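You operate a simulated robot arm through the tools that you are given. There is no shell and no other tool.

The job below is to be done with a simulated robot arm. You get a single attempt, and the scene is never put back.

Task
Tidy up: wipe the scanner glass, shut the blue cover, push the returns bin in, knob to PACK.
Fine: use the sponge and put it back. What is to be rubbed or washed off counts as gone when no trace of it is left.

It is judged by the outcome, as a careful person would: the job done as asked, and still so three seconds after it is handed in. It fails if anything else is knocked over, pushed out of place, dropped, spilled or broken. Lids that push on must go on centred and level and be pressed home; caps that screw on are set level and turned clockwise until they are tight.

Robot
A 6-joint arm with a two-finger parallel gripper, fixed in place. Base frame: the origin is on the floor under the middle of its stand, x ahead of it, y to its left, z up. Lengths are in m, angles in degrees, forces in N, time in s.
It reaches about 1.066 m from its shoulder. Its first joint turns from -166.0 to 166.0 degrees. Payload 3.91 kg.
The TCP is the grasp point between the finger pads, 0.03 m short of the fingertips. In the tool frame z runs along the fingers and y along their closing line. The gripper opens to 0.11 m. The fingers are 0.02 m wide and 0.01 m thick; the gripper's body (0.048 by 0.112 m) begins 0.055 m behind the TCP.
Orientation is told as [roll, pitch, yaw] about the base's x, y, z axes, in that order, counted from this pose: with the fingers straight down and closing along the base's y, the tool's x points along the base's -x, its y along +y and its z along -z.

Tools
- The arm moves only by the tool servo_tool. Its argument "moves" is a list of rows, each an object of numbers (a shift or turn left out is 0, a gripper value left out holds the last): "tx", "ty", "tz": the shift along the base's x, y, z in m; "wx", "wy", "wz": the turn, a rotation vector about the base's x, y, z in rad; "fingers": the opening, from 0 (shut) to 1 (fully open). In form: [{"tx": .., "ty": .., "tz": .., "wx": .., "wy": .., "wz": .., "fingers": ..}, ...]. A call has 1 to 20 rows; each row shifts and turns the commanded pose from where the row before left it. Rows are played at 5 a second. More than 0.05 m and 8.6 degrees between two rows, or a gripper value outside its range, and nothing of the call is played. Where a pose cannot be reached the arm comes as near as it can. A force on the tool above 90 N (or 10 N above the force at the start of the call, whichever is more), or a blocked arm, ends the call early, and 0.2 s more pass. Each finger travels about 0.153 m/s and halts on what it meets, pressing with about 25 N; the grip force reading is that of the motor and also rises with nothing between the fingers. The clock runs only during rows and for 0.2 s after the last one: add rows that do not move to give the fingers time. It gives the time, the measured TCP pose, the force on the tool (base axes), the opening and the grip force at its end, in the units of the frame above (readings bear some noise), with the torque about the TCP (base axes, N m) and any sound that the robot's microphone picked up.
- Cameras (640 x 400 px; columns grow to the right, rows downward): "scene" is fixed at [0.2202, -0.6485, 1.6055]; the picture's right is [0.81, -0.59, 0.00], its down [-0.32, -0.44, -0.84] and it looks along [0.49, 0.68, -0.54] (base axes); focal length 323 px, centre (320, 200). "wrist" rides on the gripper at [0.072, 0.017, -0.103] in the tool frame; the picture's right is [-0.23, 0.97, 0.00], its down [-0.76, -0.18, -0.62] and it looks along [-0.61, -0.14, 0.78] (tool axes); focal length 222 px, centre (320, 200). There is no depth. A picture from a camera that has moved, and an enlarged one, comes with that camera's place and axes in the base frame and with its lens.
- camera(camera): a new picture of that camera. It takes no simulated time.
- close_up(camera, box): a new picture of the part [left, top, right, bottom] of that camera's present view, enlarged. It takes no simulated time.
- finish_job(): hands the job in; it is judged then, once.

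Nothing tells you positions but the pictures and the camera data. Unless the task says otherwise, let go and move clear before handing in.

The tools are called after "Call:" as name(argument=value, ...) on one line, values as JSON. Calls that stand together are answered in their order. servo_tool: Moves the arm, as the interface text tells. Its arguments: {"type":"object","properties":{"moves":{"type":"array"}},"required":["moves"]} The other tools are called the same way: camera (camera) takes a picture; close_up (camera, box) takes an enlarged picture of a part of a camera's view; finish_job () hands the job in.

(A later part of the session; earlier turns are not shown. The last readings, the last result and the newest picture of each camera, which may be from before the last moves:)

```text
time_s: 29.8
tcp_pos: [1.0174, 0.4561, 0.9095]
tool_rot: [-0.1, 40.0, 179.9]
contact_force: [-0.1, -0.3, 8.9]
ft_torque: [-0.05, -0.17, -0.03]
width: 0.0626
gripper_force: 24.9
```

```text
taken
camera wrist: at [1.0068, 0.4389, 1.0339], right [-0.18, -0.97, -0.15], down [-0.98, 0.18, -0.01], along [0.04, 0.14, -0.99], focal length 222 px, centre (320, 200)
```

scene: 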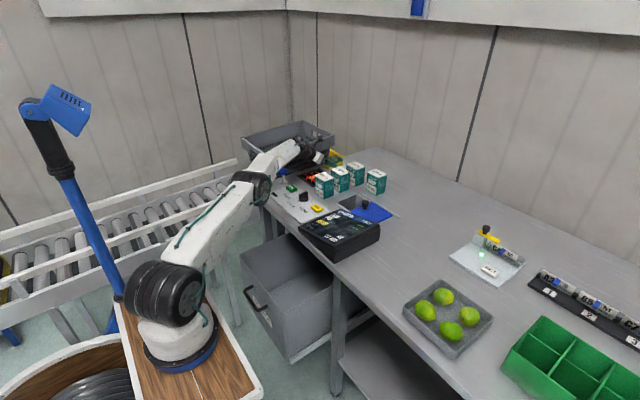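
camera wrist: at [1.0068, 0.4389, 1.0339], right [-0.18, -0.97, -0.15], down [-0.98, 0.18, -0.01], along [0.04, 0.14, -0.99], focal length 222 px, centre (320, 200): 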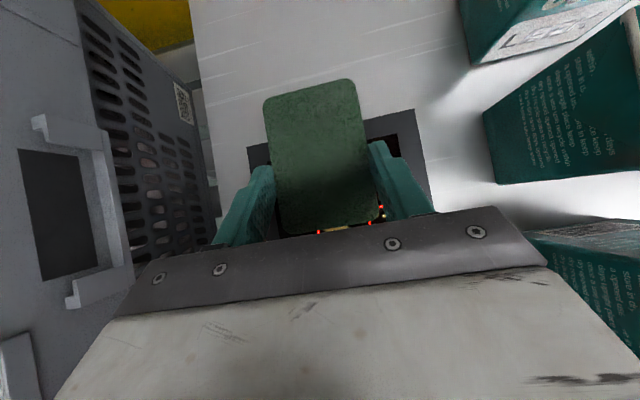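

The sponge slides smoothly with about 9 N. Now I'll wipe the glass in overlapping strokes.

Call:
servo_tool(moves=[{"tx": -0.0125}, {"tx": -0.0125}, {"ty": -0.012}, {"ty": -0.012}, {"ty": -0.012}, {"ty": 0.0145}, {"ty": 0.0145}, {"ty": 0.0145}, {"ty": 0.0145}, {"tx": -0.013}, {"ty": -0.0145}, {"ty": -0.0145}, {"ty": -0.0145}, {"ty": -0.0145}, {"tx": -0.013}, {"ty": 0.0145}, {"ty": 0.0145}, {"ty": 0.0145}, {"ty": 0.0145}, {}])

Call:
camera(camera="wrist")

Call:
close_up(camera="scene", box=[200, 110, 360, 210])

```text
time_s: 34.0
tcp_pos: [0.9647, 0.4781, 0.9082]
tool_rot: [0.1, 39.8, -180.0]
contact_force: [-1.1, -1.8, 3.6]
ft_torque: [-0.1, -0.07, -0.03]
width: 0.0633
gripper_force: 25.4
```

```text
taken
camera wrist: at [0.9544, 0.4609, 1.0334], right [-0.17, -0.97, -0.15], down [-0.98, 0.18, -0.01], along [0.04, 0.14, -0.99], focal length 222 px, centre (320, 200)
```

wrist: 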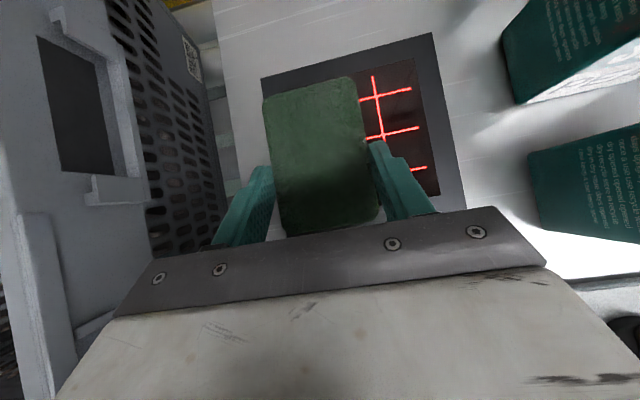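

```text
4.00 times, centred on (280, 160) of scene
camera zoom: at [0.2202, -0.6485, 1.6055], right [0.81, -0.59, 0.0], down [-0.32, -0.44, -0.84], along [0.49, 0.68, -0.54], focal length 1292 px, centre (480, 360)
```

zoom: 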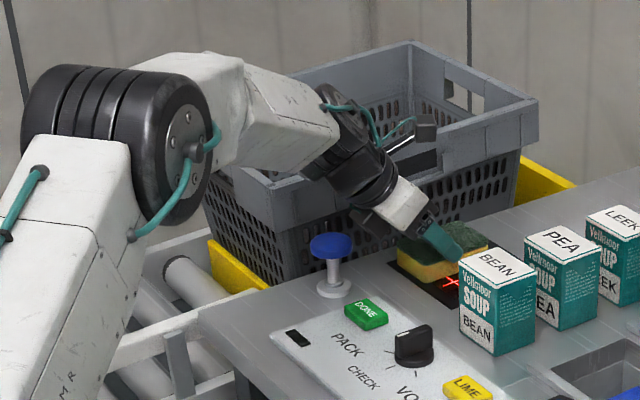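

The glass visible beside the sponge already looks clean. I'll do a second set of strokes along x, pressing slightly more, to catch the edges.

Call:
servo_tool(moves=[{"tz": -0.001}, {"tx": 0.016}, {"tx": 0.016}, {"ty": -0.015}, {"tx": -0.017}, {"tx": -0.017}, {"ty": -0.015}, {"tx": 0.017}, {"tx": 0.017}, {"ty": -0.015}, {"tx": -0.017}, {"tx": -0.017}, {"ty": -0.013}, {"tx": 0.017}, {"tx": 0.017}, {"ty": 0.015}, {"ty": 0.015}, {"ty": 0.015}, {"ty": 0.013}, {}])

Call:
camera(camera="wrist")

```text
time_s: 38.2
tcp_pos: [0.999, 0.4763, 0.9069]
tool_rot: [-0.2, 40.0, 180.0]
contact_force: [1.3, -4.6, 6.4]
ft_torque: [-0.19, -0.19, -0.14]
width: 0.0632
gripper_force: 24.7
```

```text
taken
camera wrist: at [0.988, 0.4591, 1.0328], right [-0.17, -0.97, -0.15], down [-0.98, 0.18, -0.01], along [0.04, 0.14, -0.99], focal length 222 px, centre (320, 200)
```

wrist: 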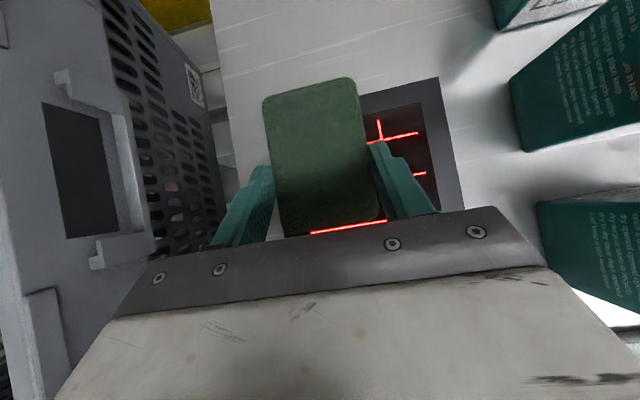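

Now I'll lift the sponge, set it back on the staging spot beyond the glass, release and inspect the glass.

Call:
servo_tool(moves=[{"tz": 0.007}, {"tz": 0.006}, {"tx": 0.015, "ty": -0.005}, {"tx": 0.015, "ty": -0.005}, {"tx": 0.015, "ty": -0.005}, {"tx": 0.0128, "ty": -0.005}, {"tz": -0.005}, {"tz": -0.004}, {"tz": -0.002}, {}])

```text
time_s: 40.4
tcp_pos: [1.0573, 0.4578, 0.9099]
tool_rot: [0.0, 39.9, 179.8]
contact_force: [-0.7, 0.6, -0.4]
ft_torque: [0.01, 0.02, 0.02]
width: 0.0631
gripper_force: 25.1
```

Call:
servo_tool(moves=[{"tz": -0.001}, {}])

```text
time_s: 41.0
tcp_pos: [1.0568, 0.4571, 0.9091]
tool_rot: [-0.1, 39.9, 179.9]
contact_force: [-0.7, -0.7, 0.5]
ft_torque: [0.01, -0.02, 0.01]
width: 0.063
gripper_force: 25.2
```

Call:
servo_tool(moves=[{"tz": -0.001}, {}])

```text
time_s: 41.6
tcp_pos: [1.0577, 0.4568, 0.9084]
tool_rot: [-0.1, 40.0, 179.8]
contact_force: [0.6, 0.0, 2.7]
ft_torque: [0.02, 0.0, 0.0]
width: 0.063
gripper_force: 25.0
```

The sponge is in contact. Releasing and backing off to inspect the glass.

Call:
servo_tool(moves=[{"fingers": 0.7}, {"fingers": 0.87}, {}, {"tx": -0.0129, "tz": 0.0153}, {"tx": -0.0257, "tz": 0.0306}, {"tx": -0.03, "tz": 0.0306}, {"tx": -0.03, "tz": 0.03}, {}])

Call:
camera(camera="wrist")

Call:
close_up(camera="wrist", box=[260, 100, 420, 200])

```text
time_s: 43.4
tcp_pos: [0.9587, 0.4543, 1.015]
tool_rot: [0.0, 39.9, 180.0]
contact_force: [-0.2, -0.1, -0.4]
ft_torque: [0.02, 0.0, -0.01]
width: 0.0955
gripper_force: 0.0
```

```text
taken
camera wrist: at [0.9486, 0.438, 1.1405], right [-0.18, -0.97, -0.15], down [-0.98, 0.18, -0.01], along [0.04, 0.14, -0.99], focal length 222 px, centre (320, 200)
```

wrist: 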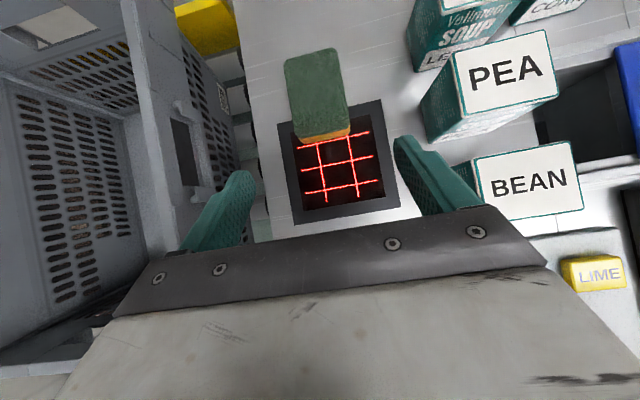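

```text
4.00 times, centred on (340, 150) of wrist
camera zoom: at [0.9486, 0.438, 1.1405], right [-0.18, -0.97, -0.15], down [-0.98, 0.18, -0.01], along [0.04, 0.14, -0.99], focal length 888 px, centre (240, 400)
```

zoom: 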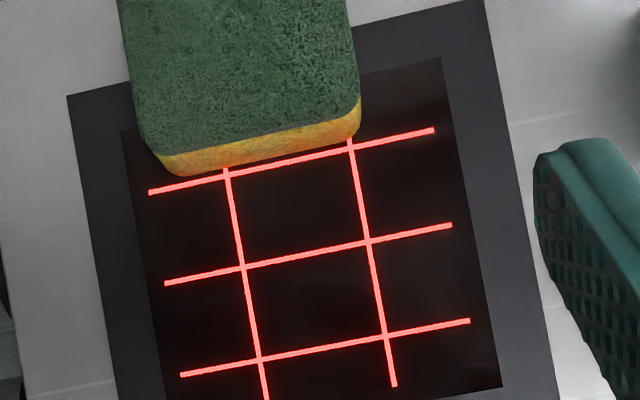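

The visible glass is clean. Now I'll tilt back to 63°, regrasp the sponge's near end and return it to its original place.

Call:
servo_tool(moves=[{"wy": -0.134}, {"wy": -0.134}, {"wy": -0.1334}, {"tx": 0.0207, "ty": 0.001, "tz": -0.025}, {"tx": 0.0207, "ty": 0.001, "tz": -0.025}, {"tx": 0.0207, "ty": 0.0005, "tz": -0.03}, {"tx": 0.0207, "tz": -0.0305}, {}])

Call:
camera(camera="wrist")

Call:
close_up(camera="scene", box=[200, 110, 360, 210])

```text
time_s: 45.2
tcp_pos: [1.0401, 0.4589, 0.9021]
tool_rot: [0.0, 62.9, 179.9]
contact_force: [0.0, 0.0, -0.4]
ft_torque: [-0.01, -0.02, -0.02]
width: 0.0956
gripper_force: 0.0
```

```text
taken
camera wrist: at [0.982, 0.441, 1.0132], right [-0.1, -0.97, -0.2], down [-0.9, 0.18, -0.39], along [0.42, 0.14, -0.9], focal length 222 px, centre (320, 200)
```

wrist: 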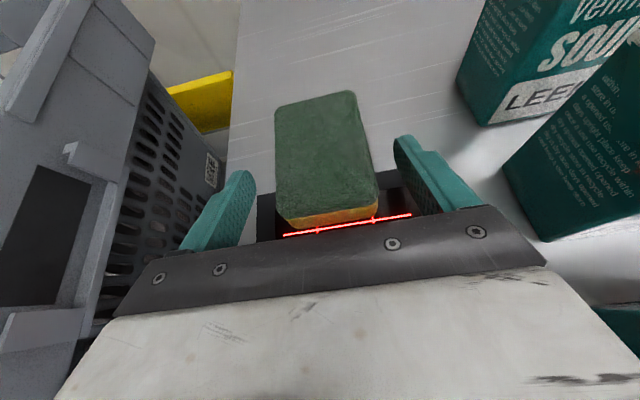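

```text
4.00 times, centred on (280, 160) of scene
camera zoom: at [0.2202, -0.6485, 1.6055], right [0.81, -0.59, 0.0], down [-0.32, -0.44, -0.84], along [0.49, 0.68, -0.54], focal length 1292 px, centre (480, 360)
```

zoom: 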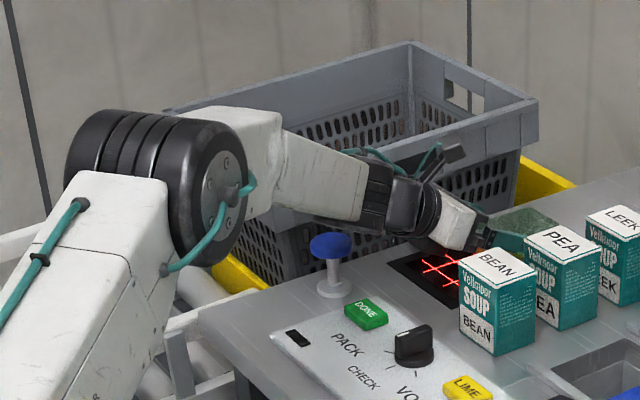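

Same relative position as the first grasp. Closing, lifting slightly and moving back to the original spot.

Call:
servo_tool(moves=[{"fingers": 0.6}, {"fingers": 0.4}, {}, {}, {"tz": 0.008}, {"tx": 0.006, "tz": 0.008}, {"tx": 0.013, "ty": 0.011}, {"tx": 0.013, "ty": 0.011}, {"tx": 0.013, "ty": 0.011}, {"tx": 0.008, "ty": 0.009}, {}])

Call:
camera(camera="wrist")

```text
time_s: 47.6
tcp_pos: [1.0943, 0.5029, 0.9189]
tool_rot: [0.0, 62.9, 179.8]
contact_force: [-0.4, 0.6, -0.6]
ft_torque: [0.02, -0.03, -0.05]
width: 0.0633
gripper_force: 24.8
```

```text
taken
camera wrist: at [1.0358, 0.4855, 1.0293], right [-0.1, -0.97, -0.2], down [-0.9, 0.18, -0.39], along [0.42, 0.14, -0.9], focal length 222 px, centre (320, 200)
```

wrist: 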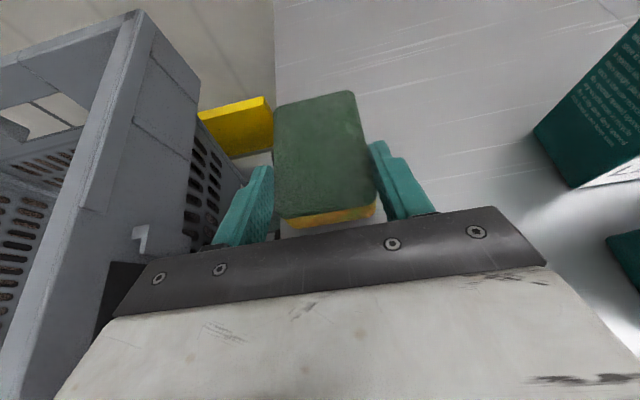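

Call:
servo_tool(moves=[{"tx": 0.002, "ty": -0.0005, "tz": -0.006}, {"tx": 0.002, "ty": -0.0005, "tz": -0.005}, {"tz": -0.003}, {"tz": -0.001}, {}])

```text
time_s: 48.8
tcp_pos: [1.097, 0.5019, 0.9038]
tool_rot: [-0.1, 62.9, 179.9]
contact_force: [-0.4, -0.4, 0.4]
ft_torque: [0.0, -0.02, -0.01]
width: 0.0631
gripper_force: 25.0
```

Call:
servo_tool(moves=[{"tx": 0.001, "tz": -0.001}, {}])

```text
time_s: 49.4
tcp_pos: [1.0991, 0.5, 0.9031]
tool_rot: [-0.1, 62.8, 179.8]
contact_force: [0.3, 0.5, 0.5]
ft_torque: [0.0, 0.02, 0.02]
width: 0.063
gripper_force: 24.7
```

Call:
servo_tool(moves=[{"tz": -0.001}, {}])

```text
time_s: 50.0
tcp_pos: [1.0989, 0.5007, 0.9023]
tool_rot: [-0.3, 62.9, 179.8]
contact_force: [-0.1, -0.1, 3.6]
ft_torque: [-0.02, 0.05, 0.01]
width: 0.0634
gripper_force: 25.3
```

The sponge is back on the bench at its original spot with light contact. Releasing and backing away.

Call:
servo_tool(moves=[{"fingers": 0.7}, {"fingers": 0.87}, {}, {"tx": -0.0178, "tz": 0.0091}, {"tx": -0.0267, "tz": 0.0136}, {"tx": -0.03, "tz": 0.025}, {"tx": -0.03, "tz": 0.035}, {"tx": -0.02, "tz": 0.035, "wy": 0.134}, {"tx": -0.02, "tz": 0.02, "wy": 0.134}, {"wy": 0.1334}, {}])

Call:
camera(camera="wrist")

Call:
close_up(camera="wrist", box=[290, 60, 450, 160])

Call:
close_up(camera="scene", box=[290, 130, 370, 180])

```text
time_s: 52.4
tcp_pos: [0.9551, 0.5002, 1.0421]
tool_rot: [0.1, 39.9, 179.8]
contact_force: [0.0, 0.7, 0.0]
ft_torque: [-0.03, 0.02, 0.01]
width: 0.0957
gripper_force: 0.1
```

```text
taken
camera wrist: at [0.9448, 0.4829, 1.1668], right [-0.17, -0.97, -0.15], down [-0.98, 0.18, -0.01], along [0.04, 0.14, -0.99], focal length 222 px, centre (320, 200)
```

wrist: 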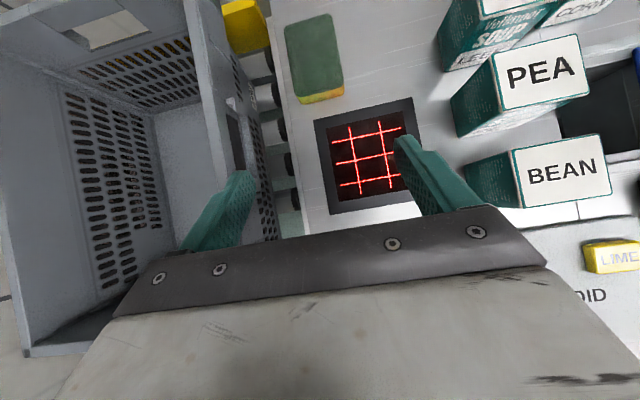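

```text
4.00 times, centred on (370, 110) of wrist
camera zoom: at [0.9448, 0.4829, 1.1668], right [-0.17, -0.97, -0.15], down [-0.98, 0.18, -0.01], along [0.04, 0.14, -0.99], focal length 888 px, centre (120, 560)
```

zoom: 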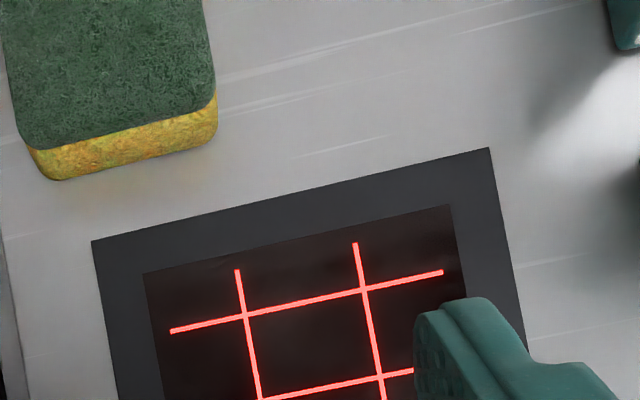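

```text
8.00 times, centred on (330, 155) of scene
camera zoom: at [0.2202, -0.6485, 1.6055], right [0.81, -0.59, 0.0], down [-0.32, -0.44, -0.84], along [0.49, 0.68, -0.54], focal length 2584 px, centre (240, 560)
```

zoom: 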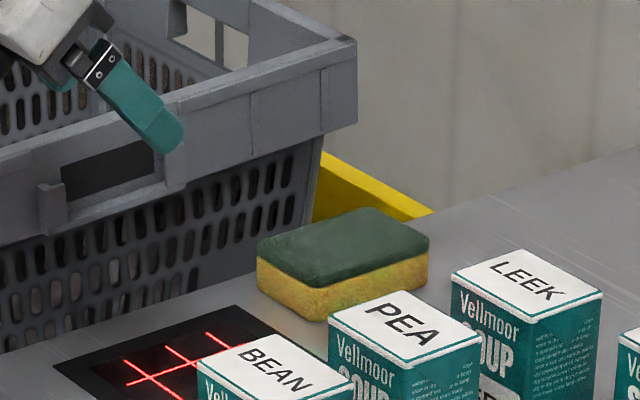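

The sponge matches its original position within a couple of millimetres. I'll back up to see the entire glass.

Call:
servo_tool(moves=[{"tx": -0.015, "ty": -0.01, "tz": 0.03}, {"tx": -0.02, "ty": -0.01, "tz": 0.03}, {"tx": -0.02, "ty": -0.01, "tz": 0.02}, {}])

Call:
camera(camera="wrist")

Call:
close_up(camera="wrist", box=[300, 80, 420, 155])

```text
time_s: 53.4
tcp_pos: [0.9014, 0.4701, 1.1219]
tool_rot: [0.0, 39.8, 179.9]
contact_force: [-0.6, 0.0, -0.6]
ft_torque: [0.0, 0.0, -0.01]
width: 0.0958
gripper_force: 0.0
```

```text
taken
camera wrist: at [0.8896, 0.4524, 1.2464], right [-0.18, -0.97, -0.15], down [-0.98, 0.18, -0.01], along [0.04, 0.14, -0.99], focal length 222 px, centre (320, 200)
```

wrist: 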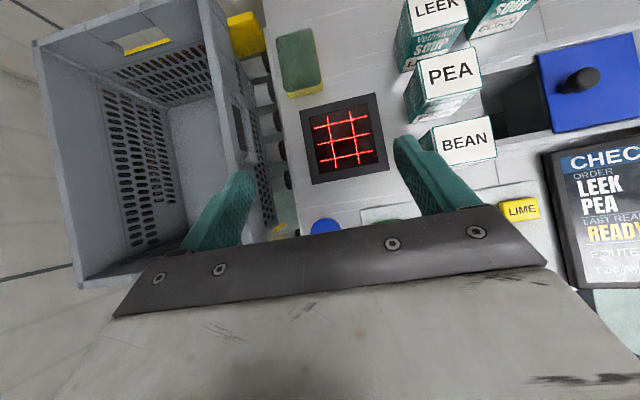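

```text
5.33 times, centred on (360, 118) of wrist
camera zoom: at [0.8896, 0.4524, 1.2464], right [-0.18, -0.97, -0.15], down [-0.98, 0.18, -0.01], along [0.04, 0.14, -0.99], focal length 1185 px, centre (107, 640)
```

zoom: 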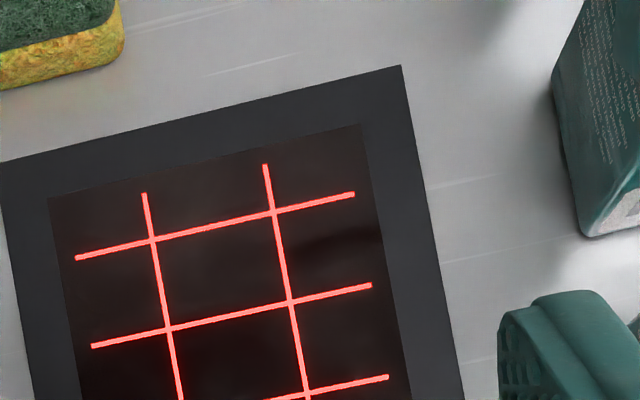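

Call:
close_up(camera="wrist", box=[300, 120, 420, 195])

Call:
close_up(camera="wrist", box=[470, 20, 640, 140])

Call:
close_up(camera="scene", box=[320, 180, 400, 230])

```text
5.33 times, centred on (360, 158) of wrist
camera zoom: at [0.8896, 0.4524, 1.2464], right [-0.18, -0.97, -0.15], down [-0.98, 0.18, -0.01], along [0.04, 0.14, -0.99], focal length 1185 px, centre (107, 427)
```

zoom: 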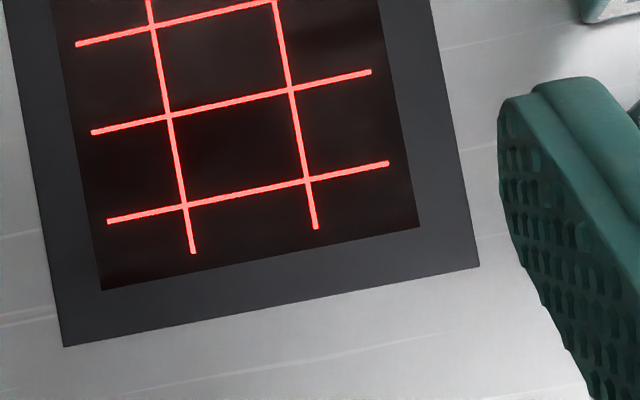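

```text
3.33 times, centred on (555, 80) of wrist
camera zoom: at [0.8896, 0.4524, 1.2464], right [-0.18, -0.97, -0.15], down [-0.98, 0.18, -0.01], along [0.04, 0.14, -0.99], focal length 740 px, centre (-463, 600)
```

zoom: 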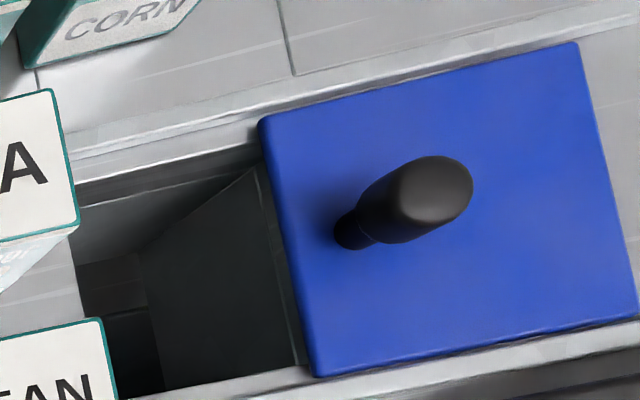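

```text
8.00 times, centred on (360, 205) of scene
camera zoom: at [0.2202, -0.6485, 1.6055], right [0.81, -0.59, 0.0], down [-0.32, -0.44, -0.84], along [0.49, 0.68, -0.54], focal length 2584 px, centre (0, 160)
```

zoom: 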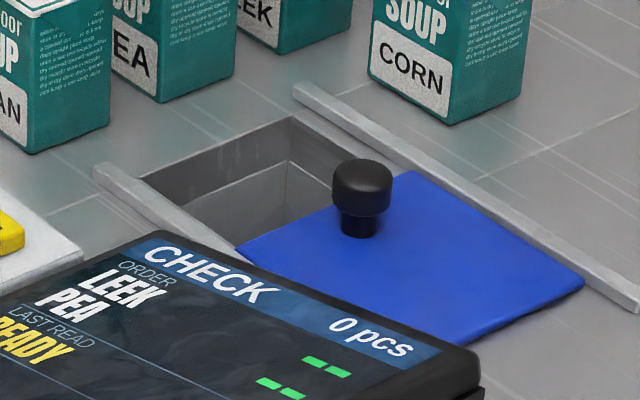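

The glass is entirely clean. Next is the blue cover: its knob is at about (0.996, 0.119) and it slides in +y rails toward the pit's far edge at about y 0.22. I'll move over with a vertical tool and closed fingers to a point behind (−y of) the knob.

Call:
servo_tool(moves=[{"tx": 0.0, "ty": -0.042, "tz": 0.0}, {"tx": 0.0, "ty": -0.042, "tz": 0.0}, {"tx": 0.0, "ty": -0.042, "tz": 0.0}, {"tx": 0.0, "ty": -0.042, "tz": 0.0}, {"tx": 0.01, "ty": -0.042, "tz": -0.01, "fingers": 0.0}, {"tx": 0.015, "ty": -0.042, "tz": -0.01, "wy": 0.1396}, {"tx": 0.018, "ty": -0.042, "tz": -0.01, "wy": 0.1396}, {"tx": 0.018, "ty": -0.04, "tz": -0.01, "wy": 0.1396}, {"tx": 0.018, "ty": -0.04, "tz": -0.01, "wy": 0.1396}, {"tx": 0.015, "ty": -0.035, "tz": -0.01, "wy": 0.138}, {}])

Call:
camera(camera="wrist")

Call:
close_up(camera="scene", box=[300, 130, 460, 230])

```text
time_s: 55.8
tcp_pos: [0.993, 0.0615, 1.0589]
tool_rot: [0.3, 0.0, 179.5]
contact_force: [-0.2, 0.6, -0.2]
ft_torque: [-0.06, 0.04, 0.01]
width: 0.0
gripper_force: 24.8
```

```text
taken
camera wrist: at [1.0662, 0.0449, 1.1624], right [-0.24, -0.97, 0.0], down [-0.76, 0.19, 0.62], along [-0.61, 0.14, -0.78], focal length 222 px, centre (320, 200)
```

wrist: 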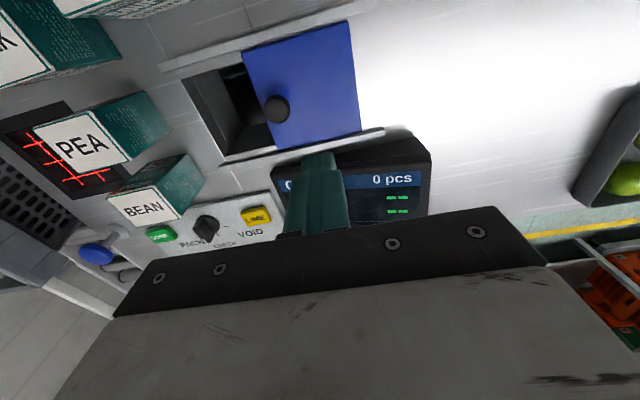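

```text
4.00 times, centred on (380, 180) of scene
camera zoom: at [0.2202, -0.6485, 1.6055], right [0.81, -0.59, 0.0], down [-0.32, -0.44, -0.84], along [0.49, 0.68, -0.54], focal length 1292 px, centre (80, 280)
```

zoom: 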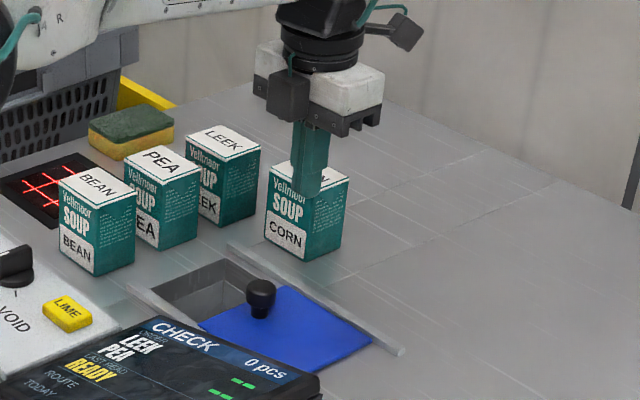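

The pit's end is at y≈0.215 and the cover's leading edge at about 0.132, with the knob at about (1.001, 0.11). I'll descend behind the knob with closed fingers, keeping the tips just above the cover.

Call:
servo_tool(moves=[{"tx": 0.008, "ty": 0.0, "tz": -0.035, "wz": 0.0}, {"tz": -0.04}, {"tz": -0.04}, {"tz": -0.02}, {}])

Call:
camera(camera="wrist")

Call:
close_up(camera="scene", box=[320, 170, 400, 220])

```text
time_s: 57.0
tcp_pos: [1.0023, 0.0617, 0.9246]
tool_rot: [0.3, 0.1, 179.6]
contact_force: [0.9, -0.1, 0.9]
ft_torque: [0.02, -0.03, 0.02]
width: 0.0
gripper_force: 24.6
```

```text
taken
camera wrist: at [1.0745, 0.0443, 1.0281], right [-0.24, -0.97, 0.0], down [-0.76, 0.19, 0.62], along [-0.6, 0.14, -0.78], focal length 222 px, centre (320, 200)
```

wrist: 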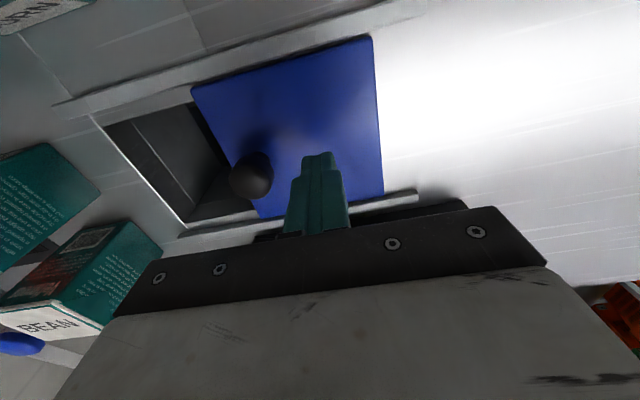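

```text
8.00 times, centred on (360, 195) of scene
camera zoom: at [0.2202, -0.6485, 1.6055], right [0.81, -0.59, 0.0], down [-0.32, -0.44, -0.84], along [0.49, 0.68, -0.54], focal length 2584 px, centre (0, 240)
```

zoom: 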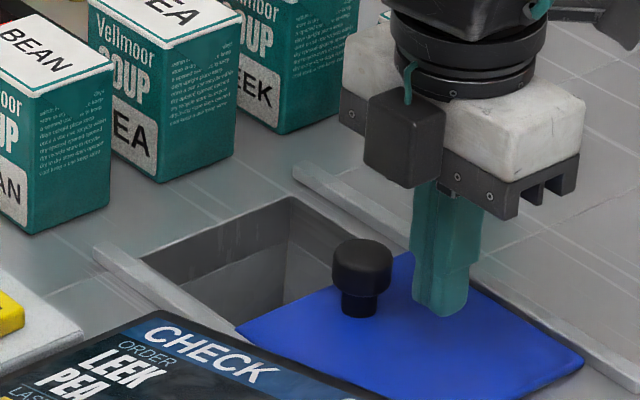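

The finger is behind the knob, but the two cameras disagree a little about height. I'll lower gently in small steps to find the cover surface.

Call:
servo_tool(moves=[{"tx": -0.003, "tz": -0.004}, {"tz": -0.003}, {}])

Call:
close_up(camera="wrist", box=[200, 120, 380, 230])

Call:
close_up(camera="scene", box=[350, 185, 398, 215])

```text
time_s: 57.8
tcp_pos: [0.9983, 0.0616, 0.9186]
tool_rot: [0.3, 0.1, 179.5]
contact_force: [-0.2, 0.2, -0.8]
ft_torque: [-0.02, 0.0, -0.03]
width: 0.0001
gripper_force: 25.4
```

```text
3.56 times, centred on (290, 175) of wrist
camera zoom: at [1.0713, 0.044, 1.0215], right [-0.24, -0.97, 0.0], down [-0.76, 0.19, 0.62], along [-0.6, 0.14, -0.78], focal length 790 px, centre (427, 289)
```

zoom: 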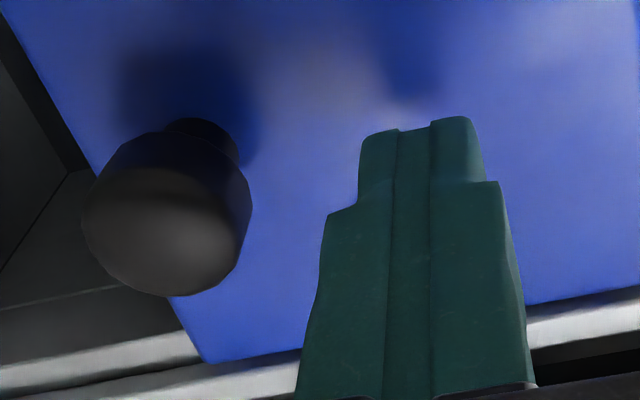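

```text
13.33 times, centred on (374, 200) of scene
camera zoom: at [0.2202, -0.6485, 1.6055], right [0.81, -0.59, 0.0], down [-0.32, -0.44, -0.84], along [0.49, 0.68, -0.54], focal length 4307 px, centre (-400, 200)
```

zoom: 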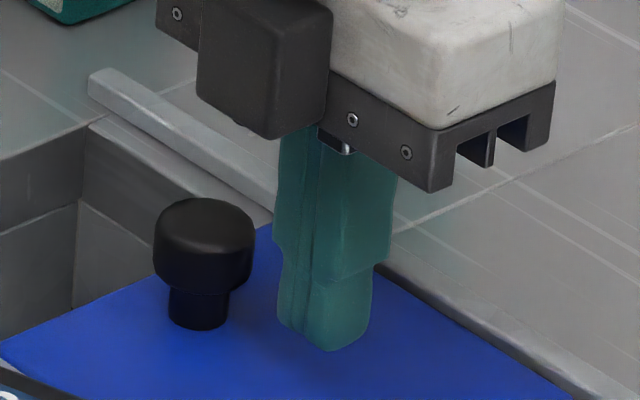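

Engagement is fine: the tips are level with the lower part of the cap. I'll now push the knob in +y, checking force along the way.

Call:
servo_tool(moves=[{"tx": 0.003, "tz": -0.004}, {"ty": 0.012}, {"ty": 0.012}, {"ty": 0.012}, {"ty": 0.012}, {"ty": 0.012}, {}])

Call:
close_up(camera="scene", box=[320, 170, 400, 220])

Call:
camera(camera="wrist")

```text
time_s: 59.4
tcp_pos: [1.0012, 0.1224, 0.9129]
tool_rot: [-0.1, 0.1, 179.9]
contact_force: [0.9, -0.1, -0.7]
ft_torque: [0.02, 0.0, -0.02]
width: 0.0
gripper_force: 24.8
```

```text
8.00 times, centred on (360, 195) of scene
camera zoom: at [0.2202, -0.6485, 1.6055], right [0.81, -0.59, 0.0], down [-0.32, -0.44, -0.84], along [0.49, 0.68, -0.54], focal length 2584 px, centre (0, 240)
```

zoom: 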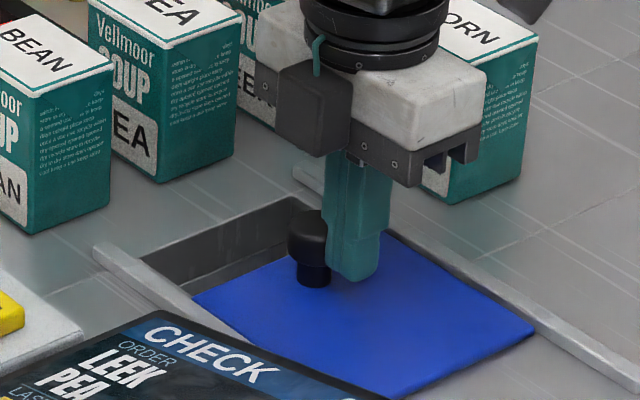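

```text
taken
camera wrist: at [1.0738, 0.1045, 1.016], right [-0.23, -0.97, 0.0], down [-0.76, 0.18, 0.62], along [-0.61, 0.14, -0.78], focal length 222 px, centre (320, 200)
```

wrist: 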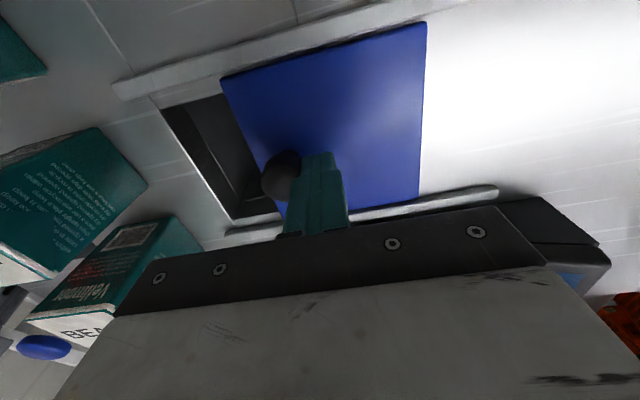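

The cover slides freely with the knob. Continuing.

Call:
servo_tool(moves=[{"ty": 0.012}, {"ty": 0.012}, {"ty": 0.012}, {}])

Call:
close_up(camera="scene", box=[320, 170, 400, 220])

Call:
camera(camera="wrist")

```text
time_s: 60.4
tcp_pos: [1.0007, 0.1578, 0.9137]
tool_rot: [0.0, 0.0, 179.8]
contact_force: [-0.4, 0.3, -0.2]
ft_torque: [-0.05, 0.0, 0.01]
width: 0.0
gripper_force: 25.0
```

```text
8.00 times, centred on (360, 195) of scene
camera zoom: at [0.2202, -0.6485, 1.6055], right [0.81, -0.59, 0.0], down [-0.32, -0.44, -0.84], along [0.49, 0.68, -0.54], focal length 2584 px, centre (0, 240)
```

zoom: 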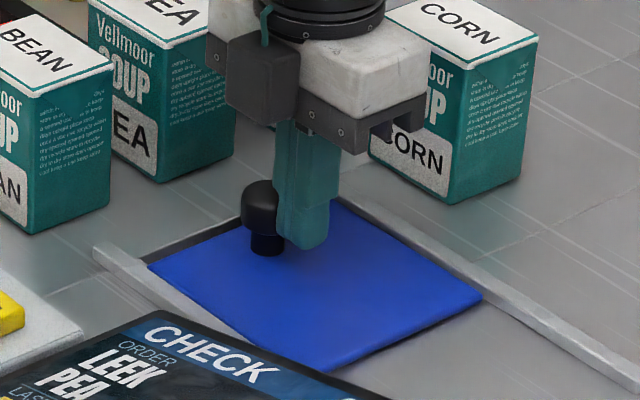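

```text
taken
camera wrist: at [1.0732, 0.1408, 1.0162], right [-0.23, -0.97, 0.0], down [-0.76, 0.18, 0.62], along [-0.61, 0.14, -0.78], focal length 222 px, centre (320, 200)
```

wrist: 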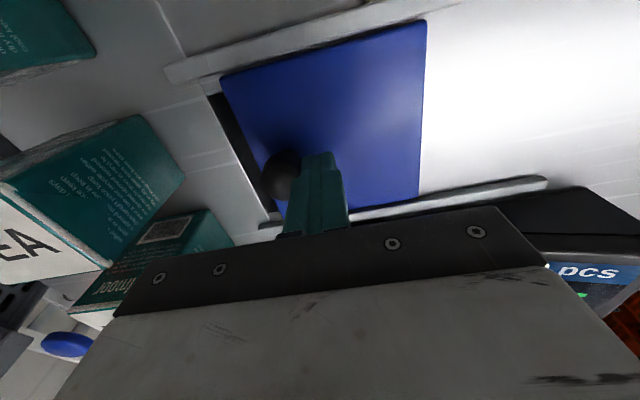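

Only about 1 cm of pit remains. I'll finish with small steps, watching for a stop.

Call:
servo_tool(moves=[{"ty": 0.005}, {"ty": 0.004}, {"ty": 0.003}, {}])

Call:
close_up(camera="scene", box=[320, 170, 400, 220])

Call:
camera(camera="wrist")

```text
time_s: 61.4
tcp_pos: [1.0011, 0.1701, 0.913]
tool_rot: [0.0, 0.0, 180.0]
contact_force: [0.3, -0.3, 0.4]
ft_torque: [0.01, 0.01, 0.01]
width: 0.0
gripper_force: 25.3
```

```text
8.00 times, centred on (360, 195) of scene
camera zoom: at [0.2202, -0.6485, 1.6055], right [0.81, -0.59, 0.0], down [-0.32, -0.44, -0.84], along [0.49, 0.68, -0.54], focal length 2584 px, centre (0, 240)
```

zoom: 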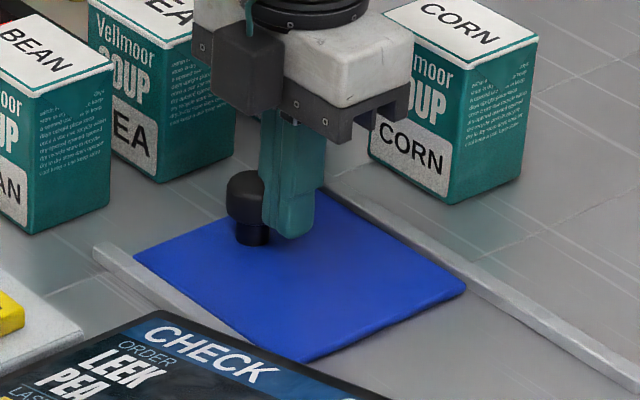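

```text
taken
camera wrist: at [1.0738, 0.1527, 1.0164], right [-0.23, -0.97, 0.0], down [-0.76, 0.18, 0.62], along [-0.61, 0.14, -0.78], focal length 222 px, centre (320, 200)
```

wrist: 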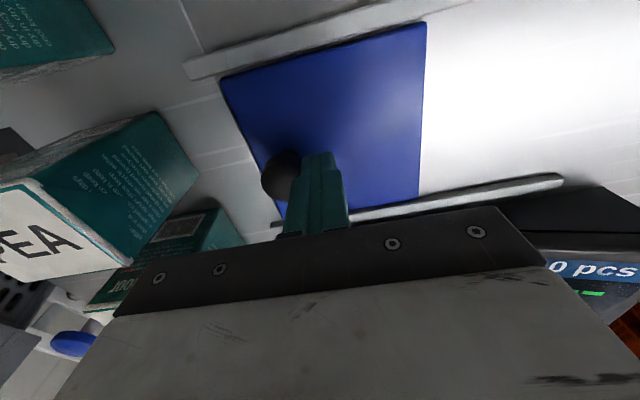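

The pit is now hidden. I'll nudge on in 2–3 mm steps to find whether there is an end stop.

Call:
servo_tool(moves=[{"ty": 0.002}, {"ty": 0.002}, {}])

```text
time_s: 62.2
tcp_pos: [1.0014, 0.1742, 0.9129]
tool_rot: [0.0, -0.1, 179.9]
contact_force: [-0.1, 0.4, 0.9]
ft_torque: [-0.01, -0.02, -0.03]
width: 0.0002
gripper_force: 24.9
```

Call:
servo_tool(moves=[{"ty": 0.002}, {"ty": 0.002}, {}])

Call:
close_up(camera="wrist", box=[150, 40, 350, 240])

Call:
close_up(camera="scene", box=[320, 170, 400, 220])

```text
time_s: 63.0
tcp_pos: [1.0013, 0.1779, 0.9148]
tool_rot: [0.0, 0.0, 179.9]
contact_force: [0.6, -0.2, -0.4]
ft_torque: [0.01, 0.0, 0.03]
width: 0.0001
gripper_force: 25.3
```

```text
2.00 times, centred on (250, 140) of wrist
camera zoom: at [1.0742, 0.1607, 1.0168], right [-0.23, -0.97, 0.0], down [-0.76, 0.18, 0.62], along [-0.61, 0.14, -0.78], focal length 444 px, centre (460, 320)
```

zoom: 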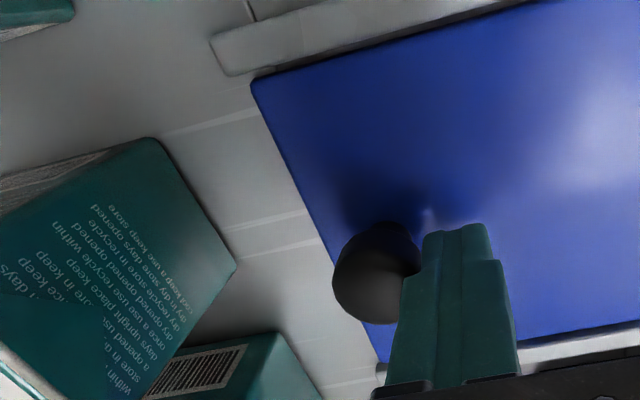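

```text
8.00 times, centred on (360, 195) of scene
camera zoom: at [0.2202, -0.6485, 1.6055], right [0.81, -0.59, 0.0], down [-0.32, -0.44, -0.84], along [0.49, 0.68, -0.54], focal length 2584 px, centre (0, 240)
```

zoom: 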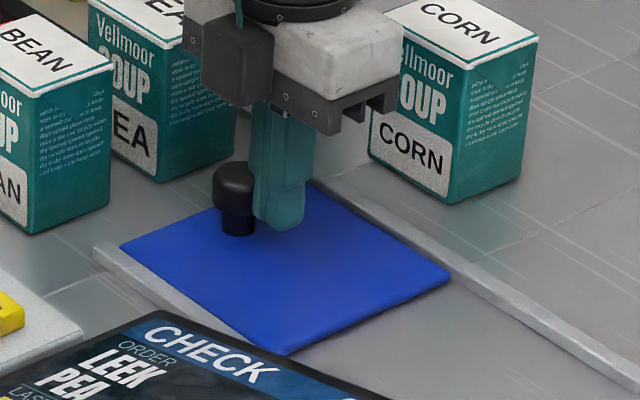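

Still no stop felt and the leading edge is a little short of the rail ends. I'll continue in small steps until it bottoms out or reaches the rail ends.

Call:
servo_tool(moves=[{"ty": 0.002}, {"ty": 0.002}, {}])

```text
time_s: 63.8
tcp_pos: [1.0005, 0.1818, 0.914]
tool_rot: [0.0, 0.0, 180.0]
contact_force: [-0.5, -1.0, 0.7]
ft_torque: [-0.04, -0.04, 0.0]
width: 0.0
gripper_force: 25.2
```

Call:
servo_tool(moves=[{"ty": 0.002}, {"ty": 0.001}, {}])

Call:
close_up(camera="wrist", box=[150, 40, 350, 240])

Call:
close_up(camera="scene", box=[320, 170, 400, 220])

```text
time_s: 64.6
tcp_pos: [1.0025, 0.1834, 0.9137]
tool_rot: [0.1, 0.0, 179.9]
contact_force: [-4.2, -21.8, -0.5]
ft_torque: [-0.62, 0.08, 0.08]
width: 0.0003
gripper_force: 24.3
```

```text
2.00 times, centred on (250, 140) of wrist
camera zoom: at [1.0743, 0.1655, 1.0163], right [-0.23, -0.97, 0.0], down [-0.76, 0.18, 0.62], along [-0.61, 0.14, -0.78], focal length 444 px, centre (460, 320)
```

zoom: 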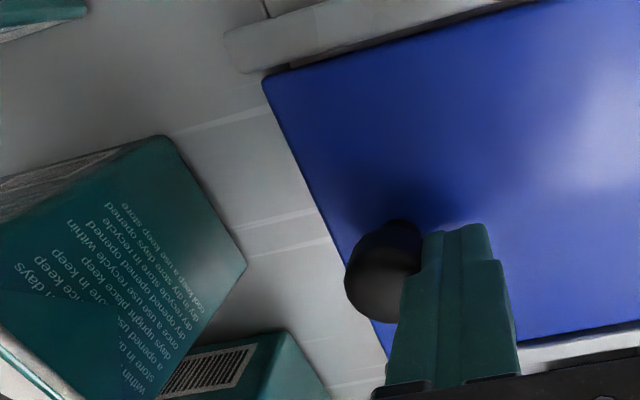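

```text
8.00 times, centred on (360, 195) of scene
camera zoom: at [0.2202, -0.6485, 1.6055], right [0.81, -0.59, 0.0], down [-0.32, -0.44, -0.84], along [0.49, 0.68, -0.54], focal length 2584 px, centre (0, 240)
```

zoom: 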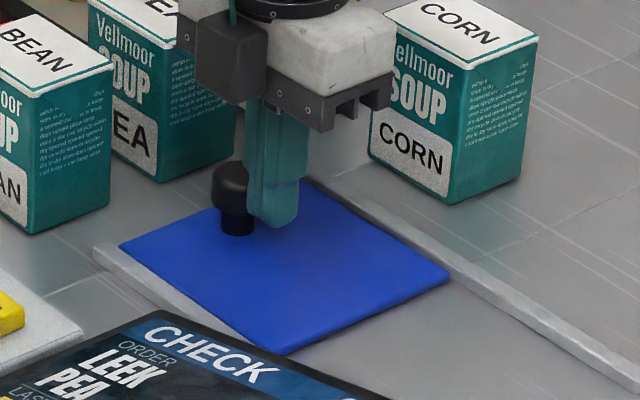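

There's a firm stop (about 22 N): the cover is fully shut. I'll back off, rise and check it.

Call:
servo_tool(moves=[{"ty": -0.01}, {"ty": -0.015}, {"tz": 0.04}, {"tz": 0.045}, {"tz": 0.045}, {"tx": -0.02, "tz": 0.045}, {}])

Call:
camera(camera="wrist")

Call:
camera(camera="scene")

```text
time_s: 66.2
tcp_pos: [0.9813, 0.1595, 1.0916]
tool_rot: [0.0, 0.1, 180.0]
contact_force: [-0.5, -0.1, -0.5]
ft_torque: [0.0, 0.05, 0.0]
width: 0.0
gripper_force: 24.9
```

```text
taken
camera wrist: at [1.0542, 0.1425, 1.1942], right [-0.23, -0.97, 0.0], down [-0.76, 0.18, 0.62], along [-0.61, 0.14, -0.78], focal length 222 px, centre (320, 200)
```

wrist: 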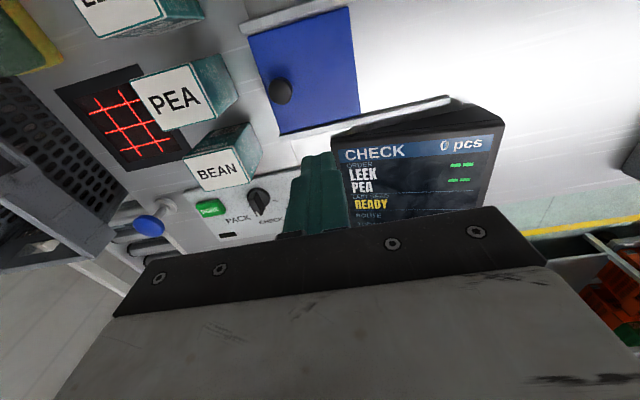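

```text
taken
```

scene: 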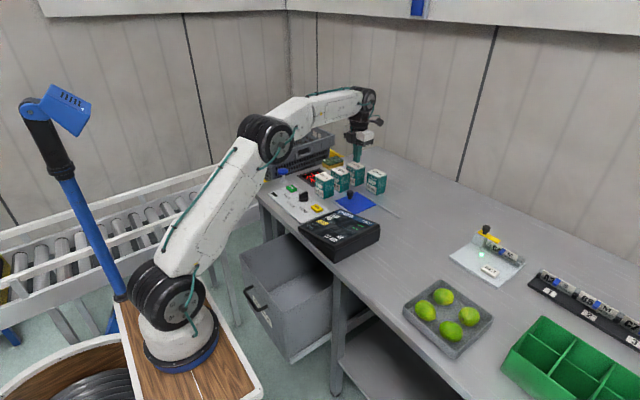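

The cover is shut over the pit. Next is the returns bin, so I'll look at it closely.

Call:
close_up(camera="scene", box=[220, 220, 380, 320])

Call:
close_up(camera="scene", box=[220, 260, 380, 380])

```text
4.00 times, centred on (300, 270) of scene
camera zoom: at [0.2202, -0.6485, 1.6055], right [0.81, -0.59, 0.0], down [-0.32, -0.44, -0.84], along [0.49, 0.68, -0.54], focal length 1292 px, centre (400, -80)
```

zoom: 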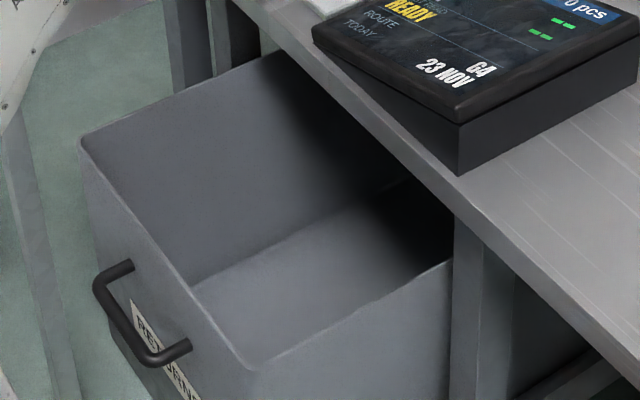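

```text
3.33 times, centred on (300, 320) of scene
camera zoom: at [0.2202, -0.6485, 1.6055], right [0.81, -0.59, 0.0], down [-0.32, -0.44, -0.84], along [0.49, 0.68, -0.54], focal length 1077 px, centre (387, -200)
```

zoom: 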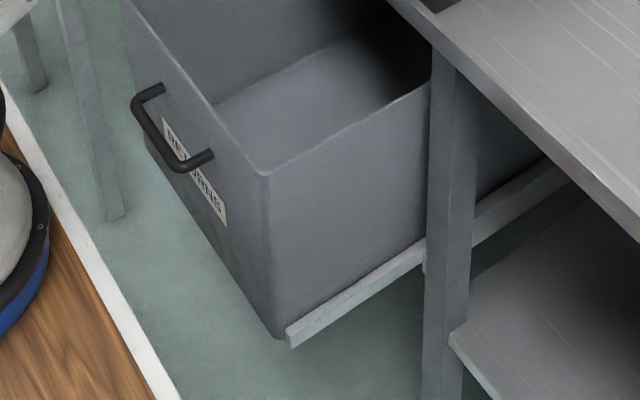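

The bin's front rim is at x≈0.533, z≈0.70, y from 0 to 0.34, and its handle is lower at z≈0.59. The bench front edge is at x≈0.71. I'll bring the tool over to the robot side of the bin's front panel, staying high, and look.

Call:
servo_tool(moves=[{"tx": -0.04, "tz": 0.02}, {"tx": -0.04, "tz": 0.02}, {"tx": -0.045, "tz": 0.015}, {"tx": -0.045}, {"tx": -0.045}, {"tx": -0.045}, {"tx": -0.045}, {"tx": -0.045, "ty": 0.005}, {"tx": -0.045, "ty": 0.005}, {"tx": -0.045, "ty": 0.005}, {"tx": -0.045, "ty": 0.005}, {}])

Call:
camera(camera="wrist")

Call:
camera(camera="scene")

```text
time_s: 68.8
tcp_pos: [0.4945, 0.1801, 1.1468]
tool_rot: [-0.1, -0.1, 179.8]
contact_force: [0.1, -0.5, 0.5]
ft_torque: [0.0, -0.02, -0.01]
width: 0.0
gripper_force: 24.7
```

```text
taken
camera wrist: at [0.5672, 0.1637, 1.2493], right [-0.23, -0.97, 0.0], down [-0.76, 0.18, 0.62], along [-0.61, 0.14, -0.78], focal length 222 px, centre (320, 200)
```

wrist: 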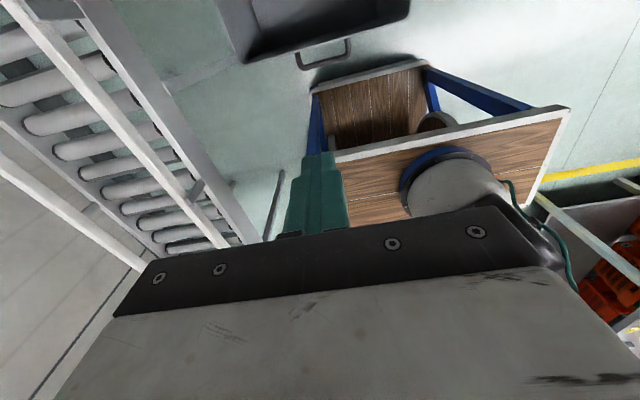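

```text
taken
```

scene: 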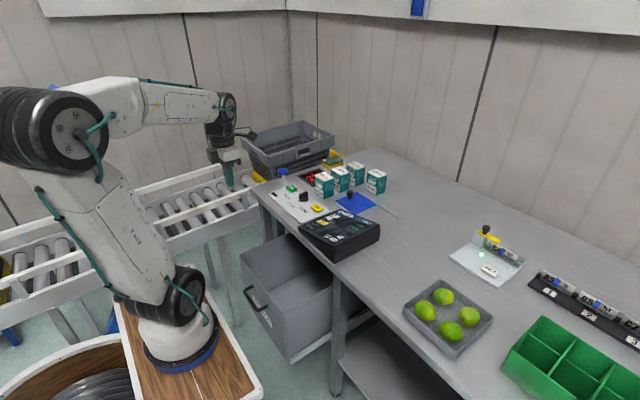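

The stand's front edge is at x≈0.325 and the bin's front panel at x≈0.534, so there's room to descend between them at x≈0.49, above the handle level. I'll descend in two stages.

Call:
servo_tool(moves=[{"ty": -0.006, "tz": -0.045}, {"ty": -0.006, "tz": -0.045}, {"tx": -0.003, "tz": -0.045}, {"tz": -0.045}, {"tz": -0.045}, {"tz": -0.045}, {}])

Call:
camera(camera="wrist")

Call:
camera(camera="scene")

```text
time_s: 70.4
tcp_pos: [0.4942, 0.1704, 0.8715]
tool_rot: [0.0, 0.1, 179.9]
contact_force: [0.2, 0.5, 0.1]
ft_torque: [0.0, -0.04, -0.01]
width: 0.0002
gripper_force: 25.3
```

```text
taken
camera wrist: at [0.5654, 0.1533, 0.9737], right [-0.23, -0.97, 0.0], down [-0.76, 0.18, 0.62], along [-0.61, 0.14, -0.78], focal length 222 px, centre (320, 200)
```

wrist: 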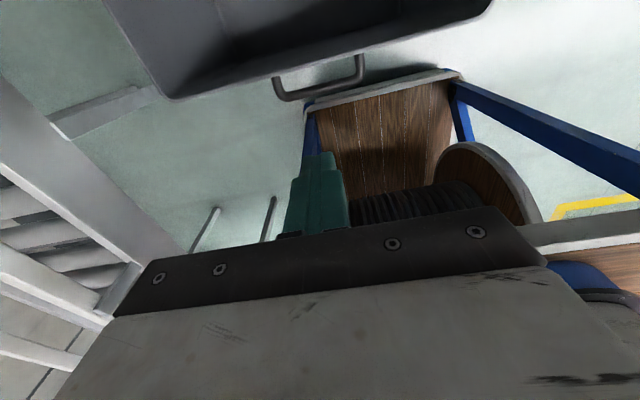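

```text
taken
```

scene: 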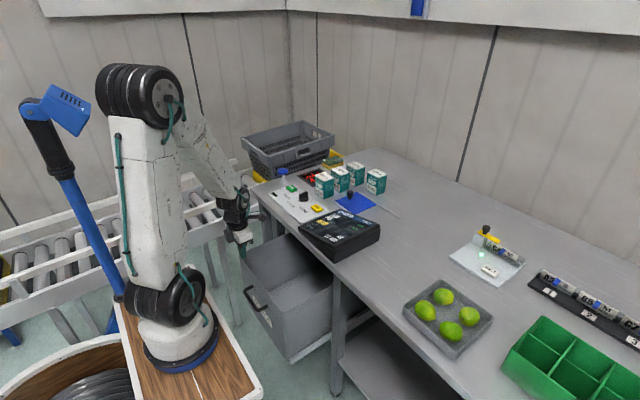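

Positions agree across views: panel at x≈0.537, rim z≈0.704. Descending the rest so the fingertips reach about z 0.67, in front of the panel above the handle.

Call:
servo_tool(moves=[{"tz": -0.043}, {"tz": -0.043}, {"tz": -0.043}, {"tz": -0.043}, {}])

Call:
camera(camera="wrist")

Call:
close_up(camera="scene", box=[180, 180, 340, 320])

```text
time_s: 71.6
tcp_pos: [0.4912, 0.1722, 0.7006]
tool_rot: [0.0, 0.0, 179.9]
contact_force: [-0.5, -0.1, 0.3]
ft_torque: [0.0, 0.0, -0.01]
width: 0.0001
gripper_force: 25.1
```

```text
taken
camera wrist: at [0.5639, 0.1543, 0.8024], right [-0.23, -0.97, 0.0], down [-0.76, 0.18, 0.62], along [-0.61, 0.14, -0.78], focal length 222 px, centre (320, 200)
```

wrist: 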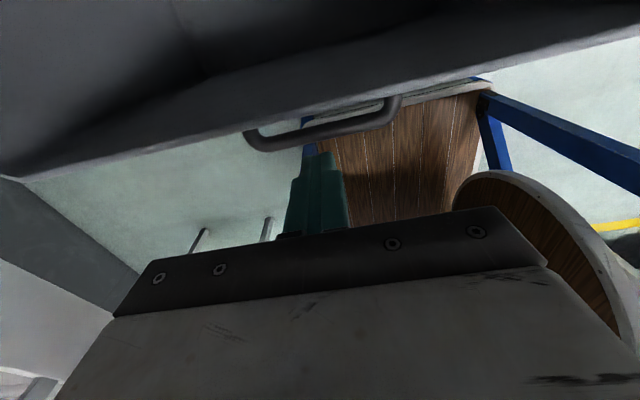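

```text
2.86 times, centred on (260, 250) of scene
camera zoom: at [0.2202, -0.6485, 1.6055], right [0.81, -0.59, 0.0], down [-0.32, -0.44, -0.84], along [0.49, 0.68, -0.54], focal length 923 px, centre (491, 57)
```

zoom: 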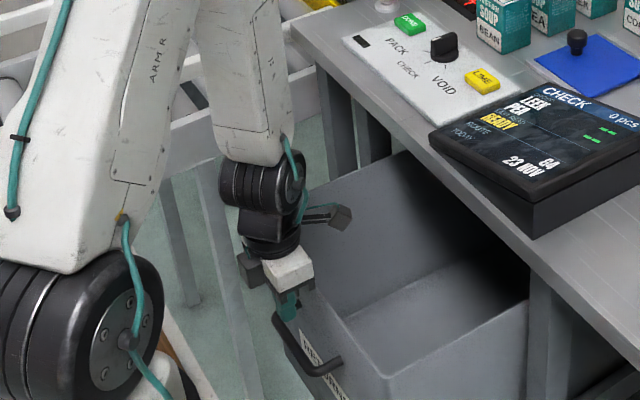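

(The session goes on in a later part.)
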